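You operate a simulated robot arm through the tools that you are given. There is no shell and no other tool. Be economical: measure what you need, move in short steps, check, and stop when the job is done.

The job below is to be done with a simulated robot arm. You get a single attempt, and the scene is never put back.

## Task
Take the gel can with the earliest date from the desk top and put it in the cream forms box. Then open the yarn drawer, take the stone weight from the sewing table behind the blue machine and put it in the inside the yarn drawer, then shut the drawer. Then close the weights drawer. Then open the tiles drawer, put the white tile on the top of the grey chest away in the inside of the tiles drawer, then shut the drawer. Do these in the order given. Set down upright: gel can.

Only the result counts: the job must be done as asked and must still hold three seconds after the hand-in. Knocking over, shifting, dropping, spilling or breaking anything else fails it.

## Robot
A 7-joint arm with a vacuum gripper on a trunk, on a base that drives. Base frame: it is fixed to the floor where the robot stands at the start and does not move with it; the origin is under the middle of the robot, x ahead of it, y to its left, z up; the surface under the hand at the start is at about z = 860. Units: mm, rad, N and s.
Its first joint turns from -2.601 to 2.601 rad. Places, roughly: forms box [500, 0, 1000]; gel can [750, -250, 1000]; inside of the tiles drawer [-4600, -2800, 200]; inside the yarn drawer [-1100, -1700, 700]; stone weight (7x7x5 cm) [-2200, -200, 700]; tiles drawer [-4600, -2800, 300]; weights drawer [-5000, -2900, 100]; white tile (6x6x3 cm) [-7200, -3900, 900]; yarn drawer [-1200, -1700, 700]. Payload 1.06 kg.
Tool frame: the origin (TCP) lies in the middle of the cups' lips, and z points out of the cups. The gripper has 1 cup of 24 mm across, covering 24 by 24 mm (tool x, y); the bellows give 8 mm. With the vacuum on, a cup seals on a smooth face that it is pressed against (1 to 4 N); it does not hold porous or soft things. The pull reaches 23 N.
Orientation is that of the tool frame in the base frame, as a unit quaternion [w, x, y, z]. With the cups facing straight down, the tool's x points along the base's -x, its y along +y and its z along -z.

## Interface
- The arm moves only by the tool nudge_tool. Its arguments are lists of equal length, an entry for each row: "linear": the shift along the base's x, y, z in units of 40 mm (1.0 is 40 mm), a list of three; "angular": the turn, a rotation vector about the base's x, y, z in units of 6 degrees (1.0 is 6 degrees), a list of three. In form: {"linear": [[x, y, z], ...], "angular": [[wx, wy, wz], ...]}. A call has 1 to 12 rows; each row shifts and turns the commanded pose from where the row before left it. "valve" is the vacuum: 1 switches it on, 0 off, set as the call begins (left out, the last holds). A call with a number of a shift or a turn outside -1 to 1 is refused whole. A row lasts 0.2 s, in which the tool goes at most 50 mm and 0.15 rad; a call with a longer step from one row to the next is refused whole, and so is a gripper value outside its range. Where a pose cannot be reached the arm comes as near as it can. A force on the tool above 40 N (or 10 N above the force at the start of the call, whichever is more), or a blocked arm, ends the call early, and 0.2 s more pass. The pull builds up within a second once a cup has sealed. Time passes only in rows, and 0.2 s behind the last, so rows that do not move give it time. It gives the time, the measured TCP pose, the force on the tool (base axes) and the pull of the vacuum at its end, in the units of the frame above (readings bear some noise), with the torque about the TCP (base axes, N m) and any sound that the robot's microphone picked up.
- Cameras (640 x 400 px; columns grow to the right, rows downward): "scene" is now at [34.9, 136.6, 1513.4]; the picture's right is [-0.39, -0.92, 0.00], its down [-0.61, 0.26, -0.75] and it looks along [0.69, -0.29, -0.66] (base axes); focal length 263 px, centre (320, 200). "wrist" rides on the gripper at [78, 19, -96] in the tool frame; the picture's right is [-0.24, 0.97, 0.00], its down [-0.71, -0.17, -0.69] and it looks along [-0.67, -0.16, 0.73] (tool axes); focal length 243 px, centre (320, 200). There is no depth. A picture from a camera that has moved, and an enlarged one, comes with that camera's place and axes in the base frame and with its lens.
- camera(camera): a new picture of that camera. No time passes.
- lift_body(by): slides the trunk up (or, below 0, down) by that many mm; the arm and the scene camera ride with it, the base frame stays. It gives what a move gives, with no picture.
- drive_base(legs): drives the robot by 1 to 6 legs, each [ahead, turn to the left] in mm and rad, along the robot's own axes; the way and the turn of a leg run together, so that a leg with both is an arc; at most 1500 mm and 3.142 rad a leg. The arm and the cameras ride along, it lands a little off, and it stops where it bumps. It gives what a move gives.
- head_to(pan, tilt): turns the head with the scene camera to pan (to the left, within 2.705 rad either way) and tilt (down, from -0.506 to 1.204), counted from straight ahead of the robot. It gives what a move gives.
- zoom(camera, box): a new picture of the part [left, top, right, bottom] of that camera's present view, enlarged. No time passes.
- finish_job(): hands the job in; it is judged then, once.

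Go step by step. Nothing tells you exact positions but the pictures and the camera data: compare them with the known pose of the tool, close in by small moves and look again before you grip or let go. The budget is 175 turns and 126 pictures, counting those below and the enlarged ones. Unless the task says otherwise, let go and move clear before handing in.

The tools are called after ">>>" as name(argument=value, ...) on one line, values as JSON. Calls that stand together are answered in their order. nudge_tool: Moves the arm, as the interface text tells. Its arguments: {"type":"object","properties":{"linear":{"type":"array","items":{"type":"array","items":{"type":"number"}}},"angular":{"type":"array","items":{"type":"array","items":{"type":"number"}}},"valve":{"type":"number"}},"required":["linear","angular"]} The other tools are called the same way: lift_body (by) slides the trunk up or down; drive_base (legs) drives the base; head_to (pan, tilt) turns the head that bears the scene camera; camera (camera) takes a picture; zoom (camera, box) takes an enlarged picture of a part of a camera's view; finish_job () hands the job in.

At the start:

```text
time_s: 0.0
position: [653.9, -429.9, 1173.6]
orientation: [-0.001, 0.0, 1.0, 0.0]
wrist_force: [-0.4, -0.1, -0.1]
wrist_torque: [0.03, -0.03, 0.01]
pull: 0.1
trunk travel left (down, up): [-575.0, 135.0]
robot x, y, heading: [1.2, 1.6, -0.002]
head pan, tilt: [-0.403, 0.728]
```

scene: 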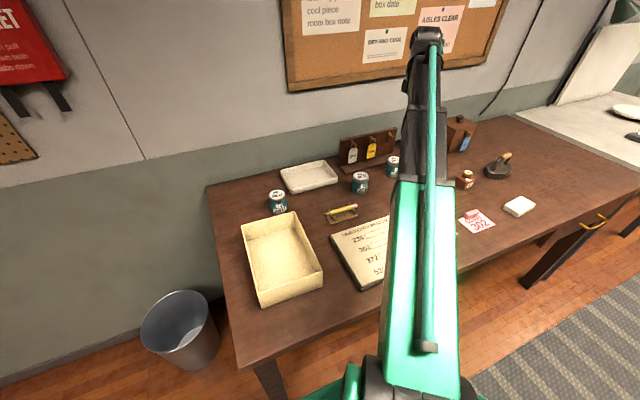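
wrist: 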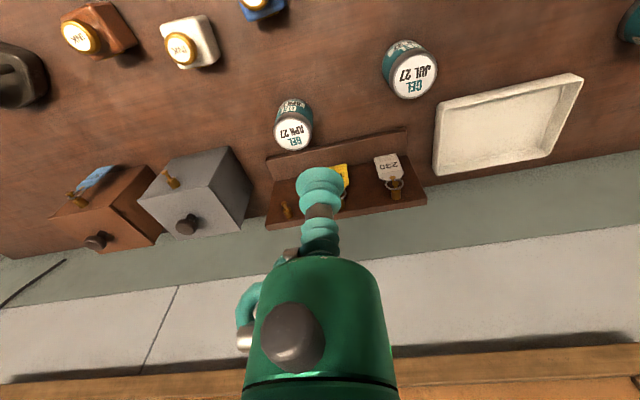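

I see a desk with three gel cans, a cream box, and papers; two cans read APR 27 and JUL 27. I'll zoom in to read the third one and find the box.

>>> zoom(camera="scene", box=[220, 130, 420, 255])

>>> zoom(camera="wrist", box=[240, 0, 640, 250])

```text
3.20 times, centred on (320, 192) of scene
camera zoom: at [34.9, 136.6, 1513.4], right [-0.39, -0.92, 0.0], down [-0.61, 0.26, -0.75], along [0.69, -0.29, -0.66], focal length 841 px, centre (320, 224)
```

zoom: 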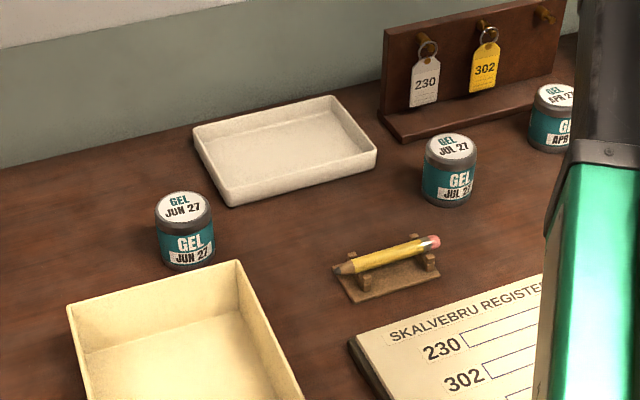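

```text
1.60 times, centred on (440, 125) of wrist
camera zoom: at [576.0, -412.0, 1268.4], right [0.24, 0.97, 0.0], down [0.71, -0.17, 0.69], along [0.67, -0.16, -0.73], focal length 388 px, centre (128, 320)
```

zoom: 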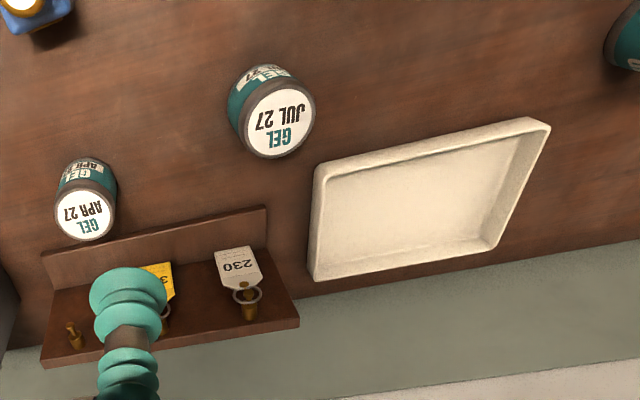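

The three cans read JUN 27, JUL 27 and APR 27, so I want APR, at roughly (760, -500, ~920). I'll move above it and look.

>>> nudge_tool(linear=[[0.66, -0.45, -0.85], [0.66, -0.45, -0.85], [0.66, -0.45, -0.85], [0.66, -0.45, -0.85]], angular=[[0, 0, 0], [0, 0, 0], [0, 0, 0], [0, 0, 0]])

>>> camera(camera="wrist")

>>> camera(camera="scene")

```text
time_s: 1.0
position: [759.1, -502.5, 1035.8]
orientation: [-0.001, 0.0, 1.0, 0.0]
wrist_force: [-0.3, -0.5, 0.1]
wrist_torque: [-0.01, 0.02, 0.02]
pull: 0.0
trunk travel left (down, up): [-575.0, 135.0]
robot x, y, heading: [-0.7, -0.7, 0.002]
head pan, tilt: [-0.403, 0.728]
```

```text
121 pictures are left
camera wrist: at [681.1, -484.2, 1131.8], right [0.24, 0.97, 0.0], down [0.71, -0.17, 0.68], along [0.67, -0.16, -0.73], focal length 243 px, centre (320, 200)
```

wrist: 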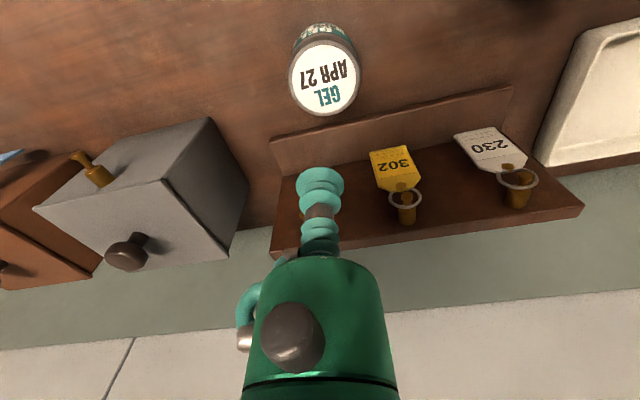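

```text
120 pictures are left
camera scene: at [35.3, 136.2, 1513.4], right [-0.39, -0.92, 0.0], down [-0.61, 0.26, -0.75], along [0.69, -0.29, -0.66], focal length 263 px, centre (320, 200)
```

scene: 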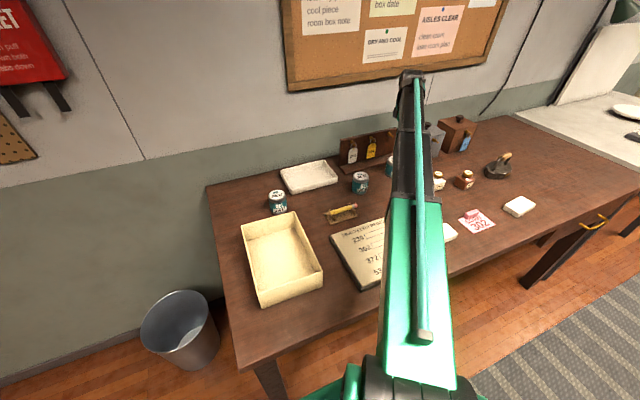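

The lid triangulates to about (740, -495, 935). I'll move over it to z≈955 and look again.

>>> nudge_tool(linear=[[-0.24, 0.1, -0.65], [-0.24, 0.1, -0.65], [0, 0, -0.7]], angular=[[0, 0, 0], [0, 0, 0], [0, 0, 0]])

>>> camera(camera="wrist")

```text
time_s: 1.8
position: [738.6, -494.4, 959.0]
orientation: [0.0, 0.0, 1.0, -0.001]
wrist_force: [0.6, 0.3, -0.8]
wrist_torque: [0.02, 0.05, 0.03]
pull: 0.0
trunk travel left (down, up): [-575.0, 135.0]
robot x, y, heading: [2.2, 3.2, 0.002]
head pan, tilt: [-0.403, 0.728]
```

```text
119 pictures are left
camera wrist: at [661.3, -475.3, 1052.5], right [0.24, 0.97, 0.0], down [0.71, -0.17, 0.69], along [0.67, -0.16, -0.73], focal length 243 px, centre (320, 200)
```

wrist: 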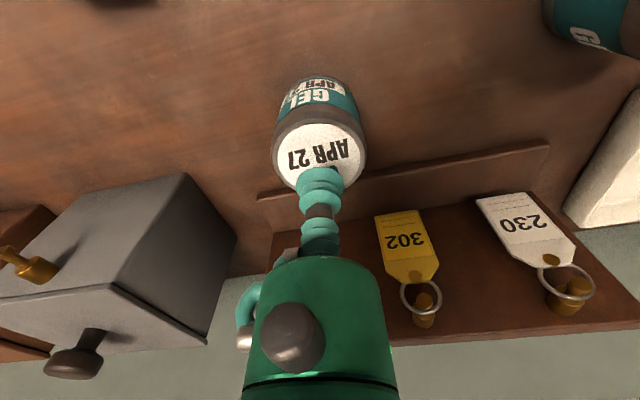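

Nearly aligned. Vacuum on and lower gently until contact.

>>> nudge_tool(linear=[[0, 0, -0.4], [0, 0, -0.2], [0, 0, -0.1], [0, 0, -0.1]], angular=[[0, 0, 0], [0, 0, 0], [0, 0, 0], [0, 0, 0]], valve=1)

```text
time_s: 2.8
position: [739.3, -493.8, 929.8]
orientation: [0.001, -0.001, 1.0, -0.001]
wrist_force: [3.4, -1.8, 16.8]
wrist_torque: [0.03, -0.01, -0.01]
pull: 23.0
trunk travel left (down, up): [-575.0, 135.0]
robot x, y, heading: [3.6, -4.7, -0.001]
head pan, tilt: [-0.403, 0.728]
```

Sealed with full pull. Lift gently and check.

>>> nudge_tool(linear=[[0, 0, 0.1], [0, 0, 0.2], [0, 0, 0.4], [0, 0, 0.6], [0, 0, 0.7], [0, 0, 0.8], [0, 0, 0.6]], angular=[[0, 0, 0], [0, 0, 0], [0, 0, 0], [0, 0, 0], [0, 0, 0], [0, 0, 0], [0, 0, 0]])

>>> nudge_tool(linear=[[-0.2, 0.6, 0], [-0.338, 0.98, 0], [-0.338, 0.98, 0], [-0.338, 0.98, 0], [-0.338, 0.98, 0], [-0.338, 0.98, 0], [-0.338, 0.98, 0], [-0.338, 0.98, 0], [-0.338, 0.98, 0], [-0.338, 0.98, 0], [-0.338, 0.98, 0], [-0.2, 0.6, 0]], angular=[[0, 0, 0], [0, 0, 0], [0, 0, 0], [0, 0, 0], [0, 0, 0], [0, 0, 0], [0, 0, 0], [0, 0, 0], [0, 0, 0], [0, 0, 0], [0, 0, 0], [0, 0, 0]])

>>> camera(camera="wrist")

>>> camera(camera="scene")

```text
time_s: 4.4
position: [741.3, -494.0, 1061.6]
orientation: [0.0, 0.0, 1.0, 0.001]
wrist_force: [0.1, 0.2, -0.9]
wrist_torque: [0.03, 0.0, 0.01]
pull: 22.8
trunk travel left (down, up): [-575.0, 135.0]
robot x, y, heading: [-3.5, -1.2, -0.001]
head pan, tilt: [-0.403, 0.728]
```

```text
time_s: 7.0
position: [588.8, -52.1, 1062.6]
orientation: [0.0, 0.0, 1.0, 0.0]
wrist_force: [0.8, -0.5, -1.7]
wrist_torque: [-0.01, 0.02, 0.0]
pull: 22.8
trunk travel left (down, up): [-575.0, 135.0]
robot x, y, heading: [0.9, 0.9, 0.0]
head pan, tilt: [-0.403, 0.728]
```

```text
118 pictures are left
camera wrist: at [510.4, -34.7, 1156.9], right [0.24, 0.97, 0.0], down [0.71, -0.17, 0.69], along [0.67, -0.16, -0.73], focal length 243 px, centre (320, 200)
```

wrist: 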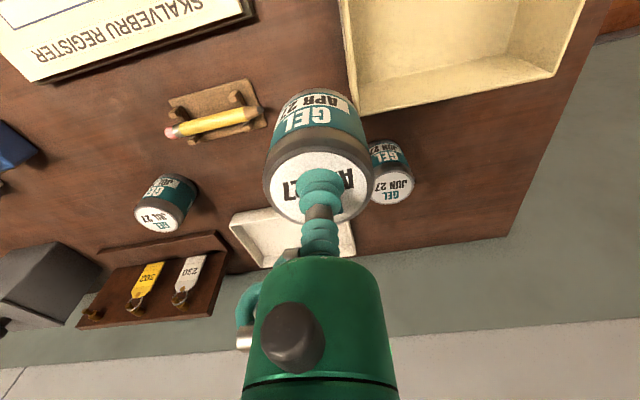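

```text
117 pictures are left
camera scene: at [34.9, 136.9, 1513.3], right [-0.39, -0.92, 0.0], down [-0.61, 0.26, -0.75], along [0.69, -0.29, -0.66], focal length 263 px, centre (320, 200)
```

scene: 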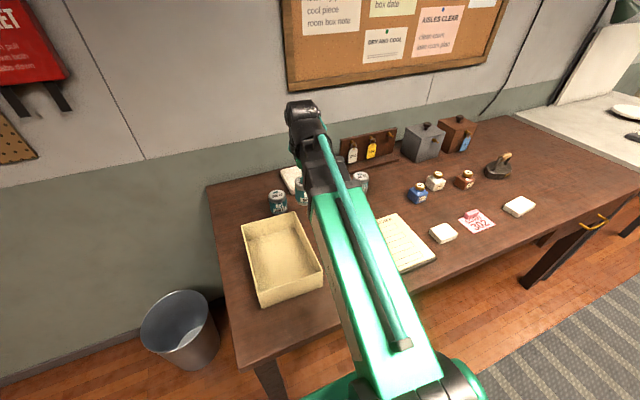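

The cream box spans about x 410–620, y -20–150. I'll move the can over (550, 65) and look.

>>> nudge_tool(linear=[[-0.25, 0.73, 0], [-0.25, 0.73, 0], [-0.25, 0.73, 0], [-0.25, 0.73, 0], [0, 0, 0]], angular=[[0, 0, 0], [0, 0, 0], [0, 0, 0], [0, 0, 0], [0, 0, 0]])

>>> camera(camera="wrist")

>>> camera(camera="scene")

```text
time_s: 8.2
position: [548.9, 64.3, 1060.4]
orientation: [-0.001, 0.0, 1.0, 0.0]
wrist_force: [-0.7, -0.7, -1.9]
wrist_torque: [-0.03, 0.02, -0.02]
pull: 22.8
trunk travel left (down, up): [-575.0, 135.0]
robot x, y, heading: [2.1, -0.8, -0.002]
head pan, tilt: [-0.403, 0.728]
```

```text
116 pictures are left
camera wrist: at [471.2, 82.4, 1155.4], right [0.24, 0.97, 0.0], down [0.71, -0.17, 0.69], along [0.67, -0.16, -0.73], focal length 243 px, centre (320, 200)
```

wrist: 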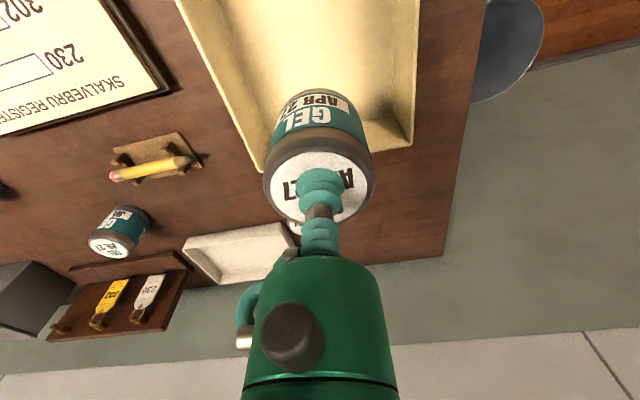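

```text
115 pictures are left
camera scene: at [34.9, 136.9, 1513.3], right [-0.39, -0.92, 0.0], down [-0.61, 0.26, -0.75], along [0.69, -0.29, -0.66], focal length 263 px, centre (320, 200)
```

scene: 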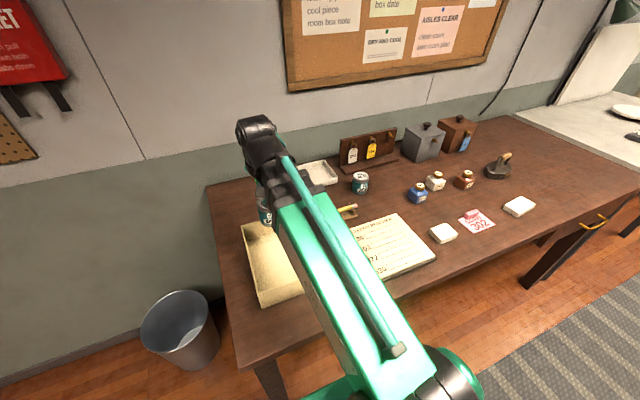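

Centred over the box. Lowering toward the floor.

>>> nudge_tool(linear=[[0, 0, -0.7], [0, 0, -0.7], [0, 0, -0.6], [0, 0, -0.4], [0, 0, -0.2], [0, 0, -0.15], [0, 0, 0]], angular=[[0, 0, 0], [0, 0, 0], [0, 0, 0], [0, 0, 0], [0, 0, 0], [0, 0, 0], [0, 0, 0]])

>>> camera(camera="wrist")

```text
time_s: 9.8
position: [548.9, 62.0, 951.9]
orientation: [0.001, -0.001, 1.0, 0.0]
wrist_force: [-0.5, 0.8, -1.3]
wrist_torque: [-0.01, 0.01, -0.02]
pull: 23.2
trunk travel left (down, up): [-575.0, 135.0]
robot x, y, heading: [-1.7, -0.6, -0.003]
head pan, tilt: [-0.403, 0.728]
```

```text
114 pictures are left
camera wrist: at [471.1, 81.4, 1047.3], right [0.24, 0.97, 0.0], down [0.71, -0.17, 0.69], along [0.67, -0.16, -0.73], focal length 243 px, centre (320, 200)
```

wrist: 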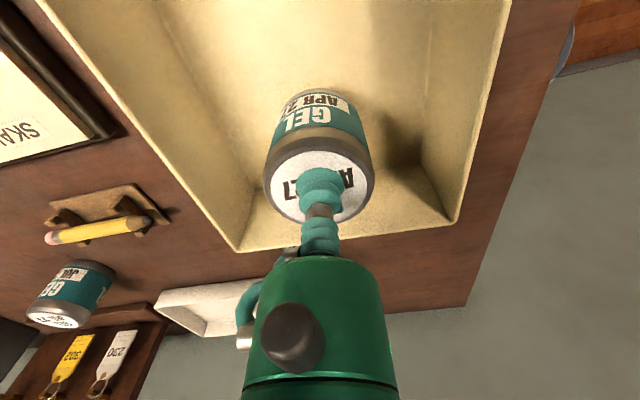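

>>> nudge_tool(linear=[[0, 0, -0.1], [0, 0, -0.08], [0, 0, -0.05], [0, 0, 0]], angular=[[0, 0, 0], [0, 0, 0], [0, 0, 0], [0, 0, 0]])

```text
time_s: 10.8
position: [547.8, 63.0, 943.2]
orientation: [0.0, 0.0, 1.0, -0.001]
wrist_force: [0.4, 0.4, -1.1]
wrist_torque: [-0.01, 0.01, 0.0]
pull: 23.2
trunk travel left (down, up): [-575.0, 135.0]
robot x, y, heading: [-2.2, -0.0, 0.001]
head pan, tilt: [-0.403, 0.728]
```

>>> nudge_tool(linear=[[0, 0, -0.06], [0, 0, -0.05], [0, 0, 0]], angular=[[0, 0, 0], [0, 0, 0], [0, 0, 0]])

```text
time_s: 11.6
position: [550.2, 61.3, 937.9]
orientation: [0.0, 0.0, 1.0, 0.0]
wrist_force: [0.4, -0.2, -2.0]
wrist_torque: [-0.01, 0.0, 0.0]
pull: 23.3
trunk travel left (down, up): [-575.0, 135.0]
robot x, y, heading: [0.1, 3.6, -0.002]
head pan, tilt: [-0.403, 0.728]
```

>>> nudge_tool(linear=[[0, 0, -0.05], [0, 0, -0.04], [0, 0, 0]], angular=[[0, 0, 0], [0, 0, 0], [0, 0, 0]])

```text
time_s: 12.4
position: [549.3, 61.9, 933.6]
orientation: [0.0, 0.0, 1.0, 0.0]
wrist_force: [-0.3, -0.2, -1.8]
wrist_torque: [-0.01, 0.03, -0.01]
pull: 23.2
trunk travel left (down, up): [-575.0, 135.0]
robot x, y, heading: [-1.5, 2.9, -0.001]
head pan, tilt: [-0.403, 0.728]
```

>>> nudge_tool(linear=[[0, 0, -0.04], [0, 0, -0.04], [0, 0, 0]], angular=[[0, 0, 0], [0, 0, 0], [0, 0, 0]])

```text
time_s: 13.2
position: [548.1, 61.9, 932.4]
orientation: [0.001, 0.0, 1.0, -0.001]
wrist_force: [4.7, 0.7, 13.9]
wrist_torque: [0.02, -0.02, 0.01]
pull: 22.9
trunk travel left (down, up): [-575.0, 135.0]
robot x, y, heading: [0.3, 0.4, 0.002]
head pan, tilt: [-0.403, 0.728]
```

Contact with the box floor. I'll release, wait, and rise.

>>> nudge_tool(linear=[[0, 0, 0.04], [0, 0, 0], [0, 0, 0], [0, 0, 0], [0, 0, 0.1], [0, 0, 0.3], [0, 0, 0.7], [0, 0, 0.9], [0, 0, 0.9], [0, 0, 0.9]], angular=[[0, 0, 0], [0, 0, 0], [0, 0, 0], [0, 0, 0], [0, 0, 0], [0, 0, 0], [0, 0, 0], [0, 0, 0], [0, 0, 0], [0, 0, 0]], valve=0)

>>> camera(camera="wrist")

>>> head_to(pan=2.6, tilt=0.3)

>>> camera(camera="scene")

>>> head_to(pan=-2.6, tilt=0.3)

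>>> camera(camera="scene")

```text
time_s: 15.4
position: [548.4, 62.9, 1083.7]
orientation: [-0.001, 0.0, 1.0, 0.001]
wrist_force: [-0.6, -0.5, 0.7]
wrist_torque: [0.0, -0.02, 0.0]
pull: 0.1
trunk travel left (down, up): [-575.0, 135.0]
robot x, y, heading: [-1.2, -3.7, -0.005]
head pan, tilt: [-0.403, 0.728]
```

```text
113 pictures are left
camera wrist: at [471.1, 80.8, 1179.4], right [0.24, 0.97, 0.0], down [0.71, -0.17, 0.69], along [0.67, -0.16, -0.73], focal length 243 px, centre (320, 200)
```

wrist: 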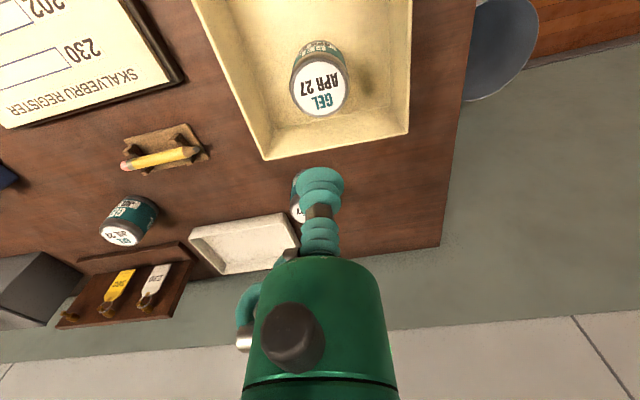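

```text
time_s: 18.0
position: [548.4, 62.7, 1083.7]
orientation: [0.0, -0.001, 1.0, 0.0]
wrist_force: [0.4, -0.2, 1.0]
wrist_torque: [0.0, 0.01, -0.02]
pull: 0.0
trunk travel left (down, up): [-575.0, 135.0]
robot x, y, heading: [-2.0, -2.4, -0.002]
head pan, tilt: [2.601, 0.3]
```

```text
112 pictures are left
camera scene: at [-122.3, 217.8, 1551.7], right [0.52, 0.86, 0.0], down [0.25, -0.15, -0.96], along [-0.82, 0.49, -0.3], focal length 263 px, centre (320, 200)
```

scene: 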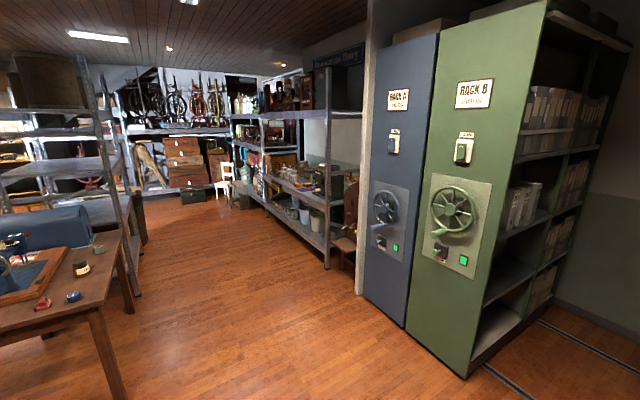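

```text
time_s: 22.1
position: [549.3, 61.2, 1084.0]
orientation: [0.0, -0.001, 1.0, -0.001]
wrist_force: [0.4, -0.1, -0.5]
wrist_torque: [-0.01, 0.01, 0.03]
pull: 0.0
trunk travel left (down, up): [-575.0, 135.0]
robot x, y, heading: [-3.0, -3.3, 0.002]
head pan, tilt: [-2.601, 0.3]
```

```text
111 pictures are left
camera scene: at [-122.3, 121.6, 1551.8], right [-0.52, 0.86, 0.0], down [0.25, 0.15, -0.96], along [-0.82, -0.49, -0.3], focal length 263 px, centre (320, 200)
```

scene: 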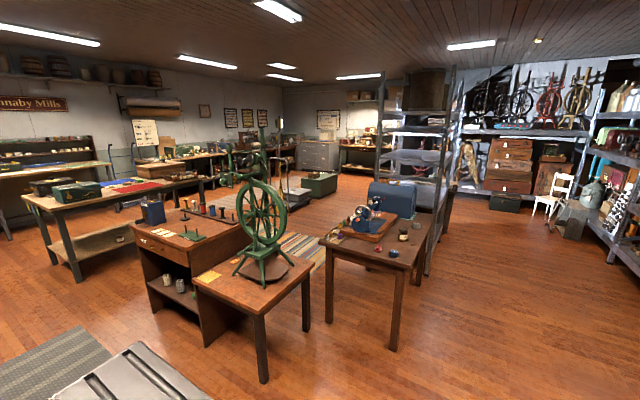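

The APR can stands in the box. Behind me are the sewing table with a small blue machine, and a cabinet with a labelled drawer; zooming in on both.

>>> zoom(camera="scene", box=[310, 170, 470, 290])

>>> zoom(camera="scene", box=[100, 180, 320, 345])

```text
3.33 times, centred on (390, 230) of scene
camera zoom: at [-122.3, 121.6, 1551.8], right [-0.52, 0.86, 0.0], down [0.25, 0.15, -0.96], along [-0.82, -0.49, -0.3], focal length 876 px, centre (87, 100)
```

zoom: 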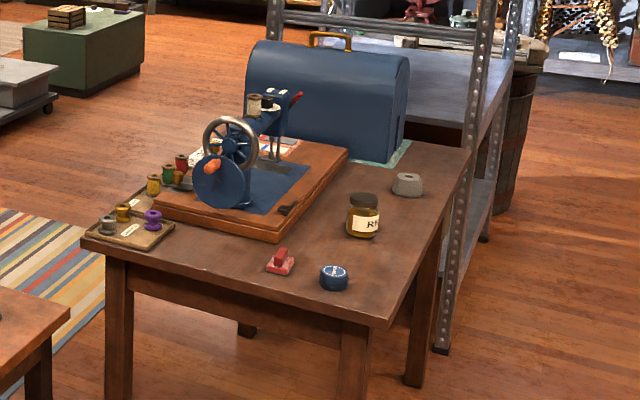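

```text
2.42 times, centred on (210, 262) of scene
camera zoom: at [-122.3, 121.6, 1551.8], right [-0.52, 0.86, 0.0], down [0.25, 0.15, -0.96], along [-0.82, -0.49, -0.3], focal length 637 px, centre (587, 48)
```

zoom: 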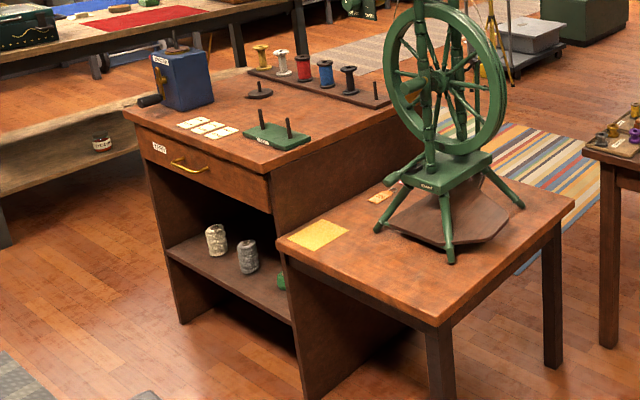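

The stone is the grey octagonal block right of the blue machine's case, and the yarn cabinet's drawer faces roughly +x. I need to see the floor and the grey object near me before driving.

>>> head_to(pan=-2.0, tilt=0.7)

>>> camera(camera="scene")

>>> head_to(pan=-1.2, tilt=0.7)

>>> camera(camera="scene")

```text
time_s: 23.1
position: [548.7, 62.5, 1085.0]
orientation: [0.001, 0.0, 1.0, 0.0]
wrist_force: [-0.5, 0.4, 0.2]
wrist_torque: [0.01, -0.03, -0.01]
pull: 0.2
trunk travel left (down, up): [-575.0, 135.0]
robot x, y, heading: [0.8, -0.4, -0.001]
head pan, tilt: [-2.0, 0.7]
```

```text
108 pictures are left
camera scene: at [-77.7, 92.5, 1515.7], right [-0.91, 0.42, 0.0], down [0.27, 0.58, -0.77], along [-0.32, -0.7, -0.64], focal length 263 px, centre (320, 200)
```

scene: 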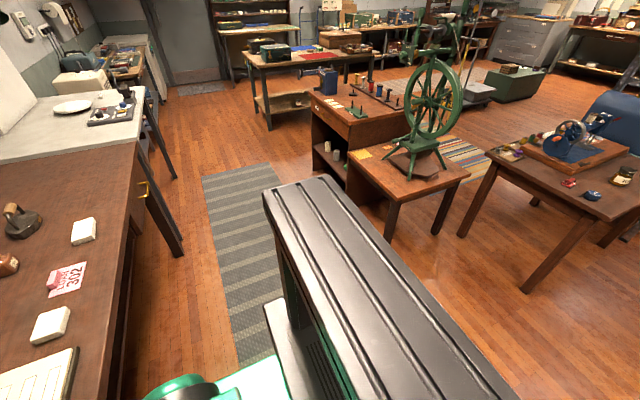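

```text
time_s: 24.2
position: [549.5, 62.6, 1083.3]
orientation: [-0.001, 0.0, 1.0, 0.0]
wrist_force: [0.1, 1.0, -1.1]
wrist_torque: [0.01, 0.0, -0.02]
pull: 0.0
trunk travel left (down, up): [-575.0, 135.0]
robot x, y, heading: [-2.5, -2.7, 0.0]
head pan, tilt: [-1.201, 0.7]
```

```text
107 pictures are left
camera scene: at [-11.6, 90.5, 1515.6], right [-0.93, -0.36, 0.0], down [-0.23, 0.6, -0.77], along [0.28, -0.71, -0.64], focal length 263 px, centre (320, 200)
```

scene: 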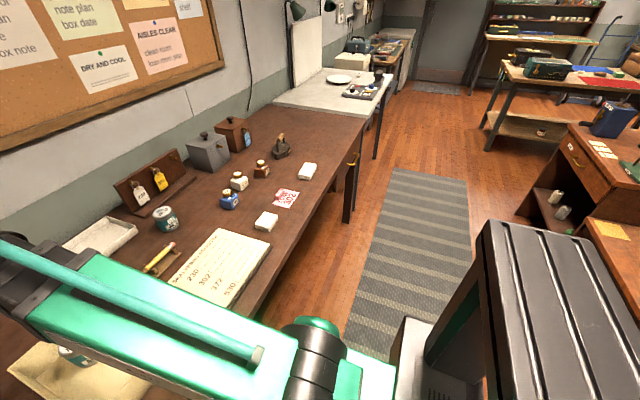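

The aisle between desk (edge x≈280) and cabinet (front x≈-900) is clear apart from a rug. I'll back off, turn right and drive down the aisle.

>>> drive_base(legs=[[-300, 0], [0, -1.54], [820, 0]])

>>> head_to(pan=-0.7, tilt=0.5)

>>> camera(camera="scene")

```text
time_s: 34.0
position: [-254.4, -1361.9, 1085.0]
orientation: [0.0, 0.713, 0.701, 0.0]
wrist_force: [0.3, 0.2, 0.2]
wrist_torque: [0.0, 0.01, 0.02]
pull: 0.0
trunk travel left (down, up): [-575.0, 135.0]
robot x, y, heading: [-304.4, -811.9, -1.588]
head pan, tilt: [-1.201, 0.7]
```

```text
time_s: 34.9
position: [-255.0, -1362.1, 1083.5]
orientation: [0.0, 0.713, 0.701, -0.001]
wrist_force: [-0.1, -0.4, 0.0]
wrist_torque: [0.01, 0.07, -0.01]
pull: 0.0
trunk travel left (down, up): [-575.0, 135.0]
robot x, y, heading: [-304.1, -812.2, -1.587]
head pan, tilt: [-0.7, 0.499]
```

```text
106 pictures are left
camera scene: at [-192.6, -839.2, 1533.3], right [-0.75, 0.66, 0.0], down [0.32, 0.36, -0.88], along [-0.58, -0.66, -0.48], focal length 263 px, centre (320, 200)
```

scene: 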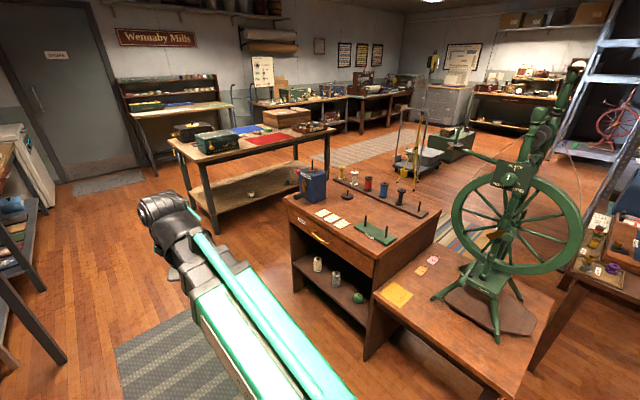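

The handle triangulates to about (-938, -1688, 686). Driving on and turning to face the drawer.

>>> drive_base(legs=[[870, 0], [0, -1.55], [-150, 0]])

>>> head_to(pan=0, tilt=0.7)

>>> camera(camera="scene")

>>> camera(camera="wrist")

```text
time_s: 44.4
position: [-723.0, -1746.2, 1084.2]
orientation: [0.0, 1.0, -0.011, 0.0]
wrist_force: [1.1, 1.1, -0.4]
wrist_torque: [-0.01, 0.0, 0.04]
pull: 0.0
trunk travel left (down, up): [-575.0, 135.0]
robot x, y, heading: [-177.1, -1697.6, 3.12]
head pan, tilt: [-0.7, 0.499]
```

```text
time_s: 45.4
position: [-724.4, -1747.3, 1084.0]
orientation: [0.0, 1.0, -0.011, 0.001]
wrist_force: [-0.2, -1.4, 0.1]
wrist_torque: [0.02, -0.01, 0.01]
pull: 0.0
trunk travel left (down, up): [-575.0, 135.0]
robot x, y, heading: [-176.9, -1697.0, 3.123]
head pan, tilt: [0.0, 0.7]
```

```text
105 pictures are left
camera scene: at [-214.8, -1866.0, 1515.7], right [0.02, 1.0, 0.0], down [0.64, -0.01, -0.77], along [-0.76, 0.02, -0.64], focal length 263 px, centre (320, 200)
```

scene: 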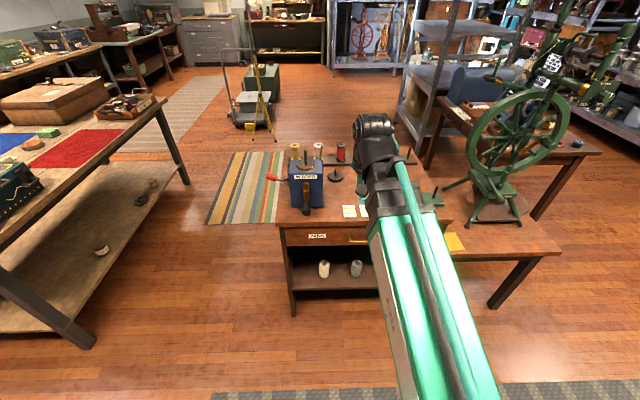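

```text
104 pictures are left
camera wrist: at [-645.6, -1767.3, 1178.7], right [-0.26, -0.97, 0.0], down [-0.7, 0.19, 0.69], along [-0.66, 0.17, -0.73], focal length 243 px, centre (320, 200)
```

wrist: 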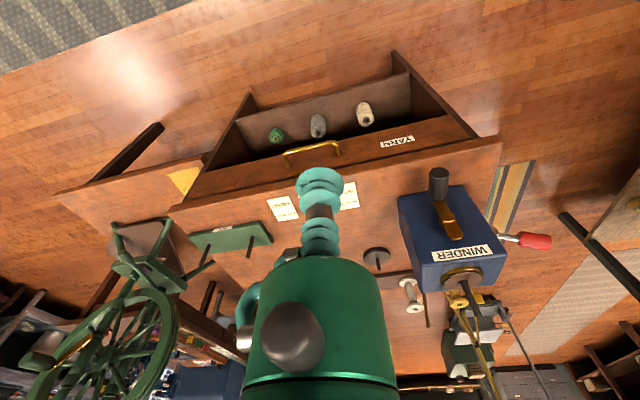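

The YARN drawer is confirmed; its front is at x≈-965 facing +x, handle at about (-938, -1675, 682). I'll lower the trunk 200 mm and turn the tool horizontal to face the drawer.

>>> lift_body(by=-200)

>>> nudge_tool(linear=[[-0.7, 0.5, -0.2], [-0.4, 0.5, -0.5], [0, 0.5, -0.5], [0, 0.3, -0.5], [0, 0, -0.5], [0, 0, -0.5], [0, 0, -0.5], [0, 0, -0.5]], angular=[[0, 1, 0], [0, 1, 0], [0, 1, 0], [0, 1, 0], [0, 1, 0], [0, 1, 0], [0, 1, 0], [0, 1, 0]])

```text
time_s: 47.6
position: [-724.0, -1748.5, 885.1]
orientation: [-0.001, 1.0, -0.01, 0.001]
wrist_force: [-0.5, 0.4, 0.2]
wrist_torque: [0.01, 0.01, 0.0]
pull: 0.0
trunk travel left (down, up): [-375.0, 335.0]
robot x, y, heading: [-177.0, -1697.8, 3.117]
head pan, tilt: [0.0, 0.7]
```

```text
time_s: 49.4
position: [-855.5, -1671.4, 746.3]
orientation: [0.004, 0.913, -0.01, -0.407]
wrist_force: [0.7, -0.1, -0.1]
wrist_torque: [0.01, 0.02, 0.05]
pull: 0.0
out of reach, approached as far as the arm can: row 4, 5, 6, 7, 8
trunk travel left (down, up): [-375.0, 335.0]
robot x, y, heading: [-175.8, -1695.7, 3.124]
head pan, tilt: [0.0, 0.7]
```

The near position was out of reach while tilted; I'll check how the arm is posed and then continue further out.

>>> nudge_tool(linear=[[0, 0, -0.3], [0, 0, -0.3], [0, 0, -0.3]], angular=[[0, 1, 0], [0, 1, 0], [0, 1, 0]])

>>> camera(camera="scene")

>>> camera(camera="wrist")

```text
time_s: 50.2
position: [-878.8, -1670.9, 707.0]
orientation: [0.006, 0.838, -0.008, -0.545]
wrist_force: [0.1, -0.9, 0.5]
wrist_torque: [0.0, -0.02, 0.02]
pull: 0.2
out of reach, approached as far as the arm can: row 1, 2, 3
trunk travel left (down, up): [-375.0, 335.0]
robot x, y, heading: [-172.6, -1692.0, 3.121]
head pan, tilt: [0.0, 0.7]
```

```text
103 pictures are left
camera scene: at [-214.8, -1866.0, 1315.7], right [0.02, 1.0, 0.0], down [0.64, -0.01, -0.77], along [-0.76, 0.02, -0.64], focal length 263 px, centre (320, 200)
```

scene: 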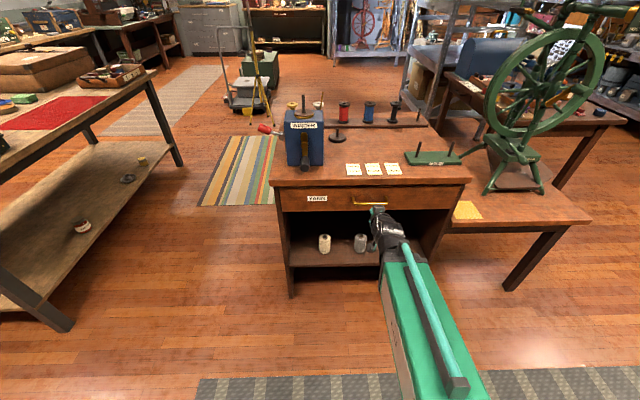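

```text
102 pictures are left
camera wrist: at [-759.2, -1690.1, 674.5], right [-0.1, -0.97, 0.23], down [0.34, 0.19, 0.92], along [-0.93, 0.18, 0.31], focal length 243 px, centre (320, 200)
```

wrist: 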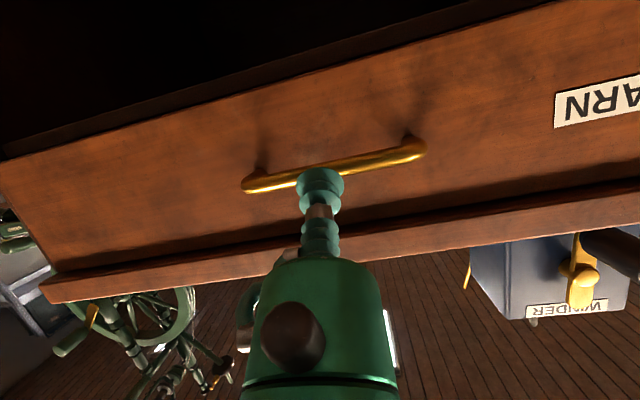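

The arm follows approximately. The handle sits at z≈709 with drawer front spanning ~640–775; I'll aim the cup below the handle at z≈672 and finish the rotation.

>>> nudge_tool(linear=[[0, 0, -0.3], [0, 0, -0.3], [0, 0, -0.3], [0, 0, 0]], angular=[[0, 1, 0], [0, 1, 0], [0, 1, 0], [0, 1, 0]])

```text
time_s: 51.2
position: [-877.0, -1683.5, 682.7]
orientation: [0.013, 0.783, 0.04, -0.62]
wrist_force: [-0.6, 0.0, 1.0]
wrist_torque: [-0.03, -0.07, -0.05]
pull: 0.1
out of reach, approached as far as the arm can: row 2, 3, 4
trunk travel left (down, up): [-375.0, 335.0]
robot x, y, heading: [-174.2, -1699.1, 3.121]
head pan, tilt: [0.0, 0.7]
```

Likely wrist limits; I'll lower the trunk by 150 and raise the tool correspondingly so the forearm is flatter.

>>> lift_body(by=-150)

>>> nudge_tool(linear=[[0, 0.1, 0.8], [0, 0.1, 0.8], [0, 0.1, 0.8], [0, 0, 0.8], [0, 0, 0.3]], angular=[[0, 0, 0], [0, 0, 0], [0, 0.5, 0], [0, 0.9, 0], [0, 0.9, 0]])

```text
time_s: 53.0
position: [-877.8, -1682.3, 534.7]
orientation: [0.031, 0.781, 0.011, -0.623]
wrist_force: [-0.3, -1.3, -0.1]
wrist_torque: [-0.03, 0.01, -0.03]
pull: 0.0
trunk travel left (down, up): [-225.0, 485.0]
robot x, y, heading: [-174.1, -1697.6, 3.118]
head pan, tilt: [0.0, 0.7]
```

```text
time_s: 54.2
position: [-899.2, -1669.1, 668.8]
orientation: [-0.029, -0.701, -0.016, 0.713]
wrist_force: [0.1, 0.3, 0.5]
wrist_torque: [0.01, 0.02, 0.0]
pull: 0.1
out of reach, approached as far as the arm can: row 1, 2, 3, 4
trunk travel left (down, up): [-225.0, 485.0]
robot x, y, heading: [-174.7, -1698.7, 3.127]
head pan, tilt: [0.0, 0.7]
```

Now nearly horizontal and reachable. Correct the small yaw and look.

>>> nudge_tool(linear=[[0, 0, 0], [0, 0, 0]], angular=[[0, -0.16, -0.6], [0, 0, 0]])

>>> camera(camera="wrist")

>>> zoom(camera="scene", box=[240, 120, 500, 300])

```text
time_s: 54.8
position: [-899.4, -1667.5, 669.3]
orientation: [-0.012, -0.704, 0.003, 0.711]
wrist_force: [-0.2, -0.4, 0.3]
wrist_torque: [0.0, 0.01, -0.02]
pull: 0.1
trunk travel left (down, up): [-225.0, 485.0]
robot x, y, heading: [-171.9, -1695.4, 3.12]
head pan, tilt: [0.0, 0.7]
```

```text
101 pictures are left
camera wrist: at [-804.5, -1686.3, 590.5], right [0.02, -0.97, 0.26], down [0.69, 0.2, 0.7], along [-0.72, 0.16, 0.67], focal length 243 px, centre (320, 200)
```

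wrist: 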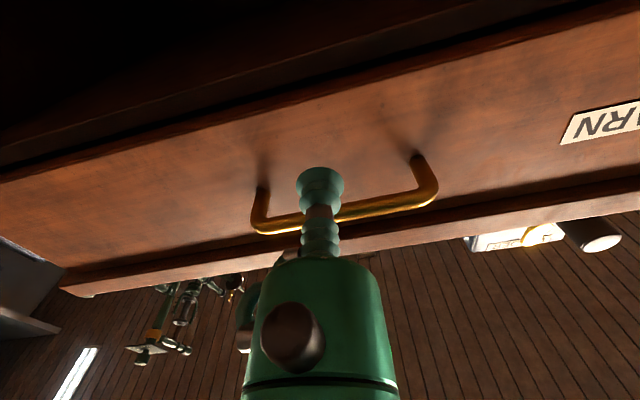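

```text
2.22 times, centred on (370, 210) of scene
camera zoom: at [-214.8, -1866.0, 1165.6], right [0.02, 1.0, 0.0], down [0.64, -0.01, -0.76], along [-0.76, 0.02, -0.64], focal length 584 px, centre (209, 178)
```

zoom: 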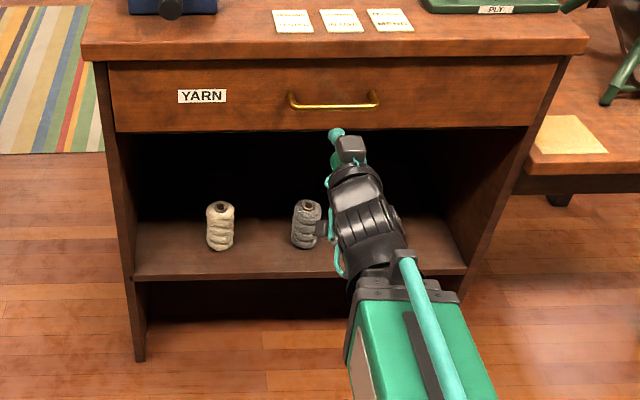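

Aligned below the handle with the front ~60 mm ahead. Approach with vacuum on.

>>> nudge_tool(linear=[[-0.6, 0, 0], [-0.5, 0, 0], [-0.1, 0, 0], [-0.1, 0, 0]], angular=[[0, 0, 0], [0, 0, 0], [0, 0, 0], [0, 0, 0]], valve=1)

>>> camera(camera="wrist")

```text
time_s: 55.8
position: [-949.6, -1669.0, 671.0]
orientation: [-0.007, -0.707, 0.007, 0.707]
wrist_force: [-1.8, 0.6, -0.2]
wrist_torque: [-0.02, -0.05, 0.09]
pull: 22.7
trunk travel left (down, up): [-225.0, 485.0]
robot x, y, heading: [-175.4, -1697.2, 3.118]
head pan, tilt: [0.0, 0.7]
```

```text
99 pictures are left
camera wrist: at [-853.2, -1689.1, 591.5], right [0.0, -0.97, 0.26], down [0.69, 0.19, 0.7], along [-0.73, 0.18, 0.66], focal length 243 px, centre (320, 200)
```

wrist: 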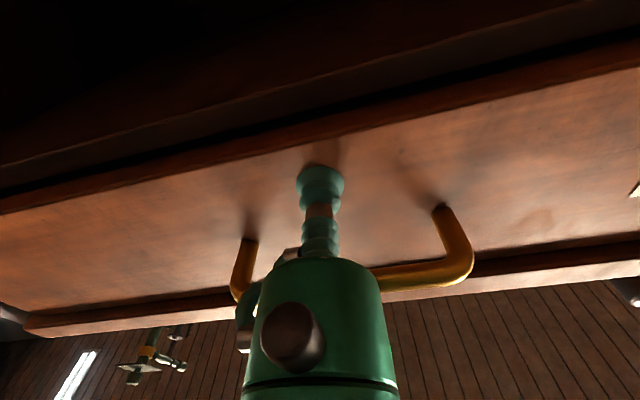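

Sealed. Pull gently with the arm first.

>>> nudge_tool(linear=[[0.1, 0, 0], [0.2, 0, 0], [0.3, 0, 0], [0.3, 0, 0], [0.3, 0, 0]], angular=[[0, 0, 0], [0, 0, 0], [0, 0, 0], [0, 0, 0], [0, 0, 0]])

>>> head_to(pan=2.7, tilt=0.9)

>>> camera(camera="scene")

```text
time_s: 57.0
position: [-901.3, -1668.7, 670.9]
orientation: [0.008, 0.707, -0.006, -0.707]
wrist_force: [1.3, 1.0, -5.2]
wrist_torque: [0.1, -0.02, 0.05]
pull: 23.4
trunk travel left (down, up): [-225.0, 485.0]
robot x, y, heading: [-171.1, -1696.3, 3.124]
head pan, tilt: [0.0, 0.7]
```

```text
time_s: 59.4
position: [-902.0, -1667.5, 668.8]
orientation: [-0.008, -0.707, 0.007, 0.707]
wrist_force: [-0.9, 5.1, -6.9]
wrist_torque: [0.03, -0.01, 0.06]
pull: 23.3
trunk travel left (down, up): [-225.0, 485.0]
robot x, y, heading: [-175.0, -1696.8, 3.123]
head pan, tilt: [2.7, 0.901]
```

```text
98 pictures are left
camera scene: at [-62.9, -1901.2, 1149.6], right [-0.45, -0.89, 0.0], down [-0.7, 0.35, -0.62], along [0.56, -0.28, -0.78], focal length 263 px, centre (320, 200)
```

scene: 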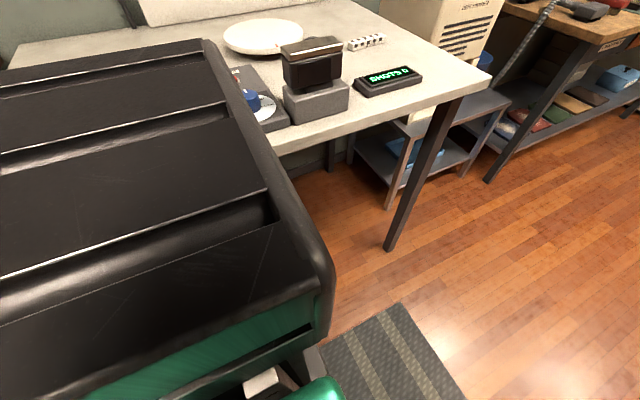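

The drawer slid ~50 mm with the seal held. The table behind has ~100 mm clearance, so I'll pull another 80 mm with the base.

>>> drive_base(legs=[[-80, 0]])

>>> camera(camera="wrist")

>>> camera(camera="scene")

```text
time_s: 60.4
position: [-820.2, -1669.6, 671.9]
orientation: [-0.008, -0.706, 0.007, 0.708]
wrist_force: [-1.1, 9.4, 3.1]
wrist_torque: [0.03, 0.01, 0.06]
pull: 23.1
trunk travel left (down, up): [-225.0, 485.0]
robot x, y, heading: [-95.0, -1698.3, 3.122]
head pan, tilt: [2.7, 0.901]
```

```text
97 pictures are left
camera wrist: at [-725.1, -1690.4, 592.5], right [0.0, -0.97, 0.26], down [0.69, 0.19, 0.7], along [-0.73, 0.18, 0.66], focal length 243 px, centre (320, 200)
```

wrist: 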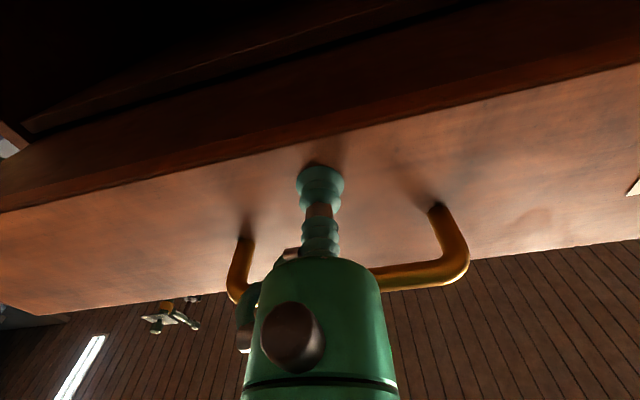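

```text
96 pictures are left
camera scene: at [18.2, -1902.6, 1149.7], right [-0.45, -0.9, 0.0], down [-0.7, 0.35, -0.62], along [0.56, -0.28, -0.78], focal length 263 px, centre (320, 200)
```

scene: 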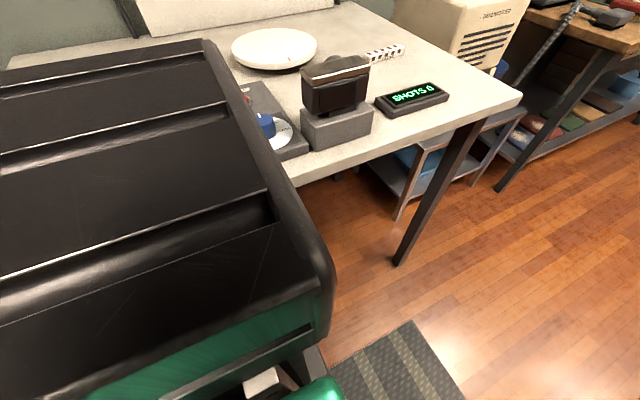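

Drawer is open ~130 mm. Release the cup and try backing the tool off.

>>> nudge_tool(linear=[[0, 0, 0], [0, 0, 0], [0, 0, 0], [0.2, 0, -0.1], [0.4, 0, -0.2], [0.4, 0, -0.3], [0.4, 0, -0.3]], angular=[[0, 0, 0], [0, 0, 0], [0, 0, 0], [0, 0, 0], [0, 0, 0], [0, -0.5, 0], [0, -0.5, 0]], valve=0)

>>> head_to(pan=0, tilt=0.7)

>>> camera(camera="scene")

```text
time_s: 62.0
position: [-816.0, -1667.9, 628.2]
orientation: [0.006, 0.742, -0.008, -0.67]
wrist_force: [-0.6, -0.4, -0.6]
wrist_torque: [-0.02, -0.01, 0.01]
pull: 0.0
out of reach, approached as far as the arm can: row 4, 5, 6, 7
trunk travel left (down, up): [-225.0, 485.0]
robot x, y, heading: [-89.7, -1696.6, 3.127]
head pan, tilt: [2.7, 0.901]
```

```text
time_s: 64.4
position: [-815.9, -1668.6, 627.1]
orientation: [0.007, 0.742, -0.008, -0.67]
wrist_force: [-0.4, -0.6, -0.2]
wrist_torque: [-0.04, 0.01, -0.02]
pull: 0.0
trunk travel left (down, up): [-225.0, 485.0]
robot x, y, heading: [-96.4, -1696.8, 3.121]
head pan, tilt: [0.0, 0.7]
```

```text
95 pictures are left
camera scene: at [-134.5, -1867.7, 1165.6], right [0.02, 1.0, 0.0], down [0.64, -0.01, -0.76], along [-0.76, 0.02, -0.64], focal length 263 px, centre (320, 200)
```

scene: 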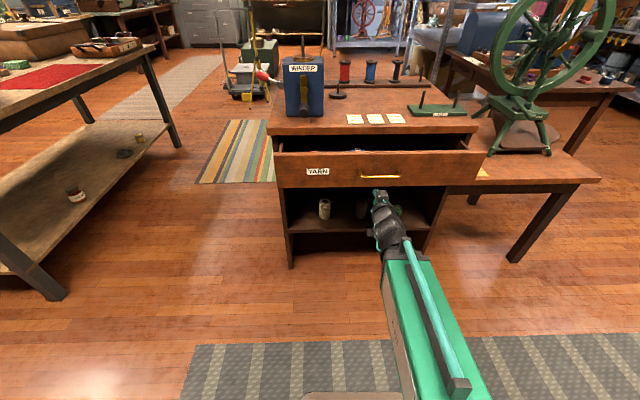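

Drawer clearly open. I'll fold the tool back to pointing down, moving down and toward me, clear of the handle.

>>> nudge_tool(linear=[[0.3, 0, -0.5], [0.4, 0, -0.5], [0.4, 0, -0.3], [0.4, 0, 0], [0.4, 0, 0], [0.4, 0, 0], [0.4, 0, 0], [0.4, 0, 0], [0, 0, 0], [0, 0, 0]], angular=[[0, -1, 0], [0, -1, 0], [0, -1, 0], [0, -1, 0], [0, -1, 0], [0, -1, 0], [0, -1, 0], [0, -1, 0], [0, -1, 0], [0, -1, 0]])

```text
time_s: 66.6
position: [-762.3, -1672.5, 597.2]
orientation: [0.021, 0.962, -0.004, -0.274]
wrist_force: [-0.1, 0.2, 0.6]
wrist_torque: [-0.01, 0.01, 0.02]
pull: 0.0
out of reach, approached as far as the arm can: row 1, 2, 3, 4, 5, 6, 7
trunk travel left (down, up): [-225.0, 485.0]
robot x, y, heading: [-94.5, -1698.6, 3.12]
head pan, tilt: [0.0, 0.7]
```

>>> nudge_tool(linear=[[0.5, 0, 0], [0.5, 0, 0], [0, 0, 0], [0, 0, 0], [0, 0, 0], [0, 0, 0]], angular=[[0, -0.9, 0], [0, -0.9, 0], [0, -0.9, 0], [0, -0.9, 0], [0, -0.9, 0], [0, -0.85, 0]])

>>> lift_body(by=330)

>>> camera(camera="wrist")

>>> camera(camera="scene")

```text
time_s: 68.0
position: [-722.6, -1671.5, 597.5]
orientation: [0.019, 1.0, -0.01, 0.004]
wrist_force: [0.1, 0.1, 0.6]
wrist_torque: [0.0, 0.05, -0.01]
pull: 0.0
trunk travel left (down, up): [-225.0, 485.0]
robot x, y, heading: [-91.3, -1694.3, 3.123]
head pan, tilt: [0.0, 0.7]
```

```text
time_s: 71.3
position: [-722.9, -1672.2, 927.2]
orientation: [0.02, 1.0, -0.01, 0.003]
wrist_force: [0.4, -1.1, -0.5]
wrist_torque: [-0.02, 0.0, 0.02]
pull: 0.1
trunk travel left (down, up): [-555.0, 155.0]
robot x, y, heading: [-93.5, -1696.2, 3.124]
head pan, tilt: [0.0, 0.7]
```

```text
94 pictures are left
camera wrist: at [-644.2, -1688.9, 1022.4], right [-0.25, -0.97, 0.04], down [-0.71, 0.21, 0.67], along [-0.66, 0.15, -0.74], focal length 243 px, centre (320, 200)
```

wrist: 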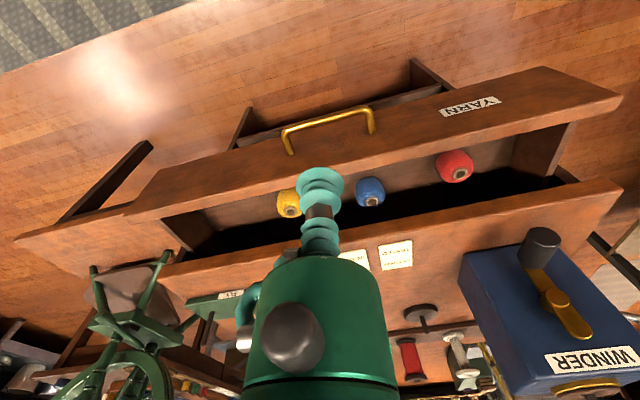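

```text
93 pictures are left
camera scene: at [-134.5, -1867.7, 1495.6], right [0.02, 1.0, 0.0], down [0.64, -0.01, -0.76], along [-0.76, 0.02, -0.64], focal length 263 px, centre (320, 200)
```

scene: 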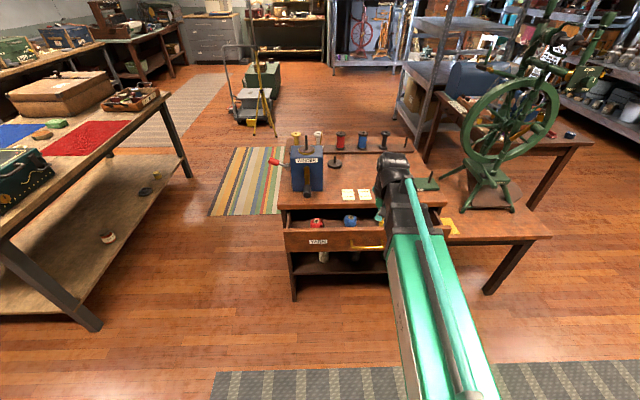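

The drawer is open with three yarn balls inside; there's a free bay at its +y end (y≈-1460). Now I'll go around to the sewing table's +y side to fetch the stone.

>>> drive_base(legs=[[100, 0], [0, -1.56], [1100, 0]])

```text
time_s: 81.5
position: [-187.8, 41.4, 926.4]
orientation: [0.015, 0.708, -0.706, -0.012]
wrist_force: [0.1, 0.1, 1.2]
wrist_torque: [0.04, -0.04, 0.0]
pull: 0.1
trunk travel left (down, up): [-555.0, 155.0]
robot x, y, heading: [-197.0, -588.1, 1.568]
head pan, tilt: [0.0, 0.7]
```

>>> drive_base(legs=[[1100, 0], [0, 1.57], [1500, 0], [470, 0]])

>>> head_to(pan=1.2, tilt=0.6)

>>> camera(camera="scene")

```text
time_s: 100.5
position: [-2817.2, 489.8, 926.1]
orientation: [0.018, 1.0, 0.009, 0.002]
wrist_force: [-0.3, -0.3, -0.7]
wrist_torque: [0.01, -0.02, 0.0]
pull: 0.1
trunk travel left (down, up): [-555.0, 155.0]
robot x, y, heading: [-2188.1, 487.6, -3.128]
head pan, tilt: [0.0, 0.7]
```

```text
time_s: 101.8
position: [-2815.0, 491.1, 926.3]
orientation: [0.02, 1.0, 0.009, 0.003]
wrist_force: [0.3, -0.3, 1.2]
wrist_torque: [0.02, 0.0, -0.01]
pull: 0.0
trunk travel left (down, up): [-555.0, 155.0]
robot x, y, heading: [-2190.3, 490.9, -3.129]
head pan, tilt: [1.201, 0.6]
```

```text
92 pictures are left
camera scene: at [-2167.2, 235.2, 1504.3], right [-0.94, 0.35, 0.0], down [0.2, 0.53, -0.83], along [-0.29, -0.77, -0.56], focal length 263 px, centre (320, 200)
```

scene: 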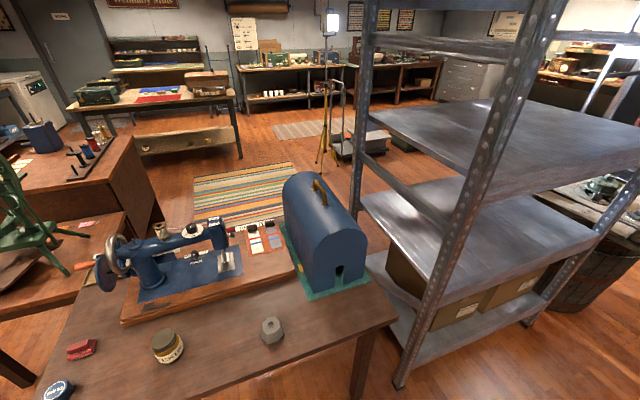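

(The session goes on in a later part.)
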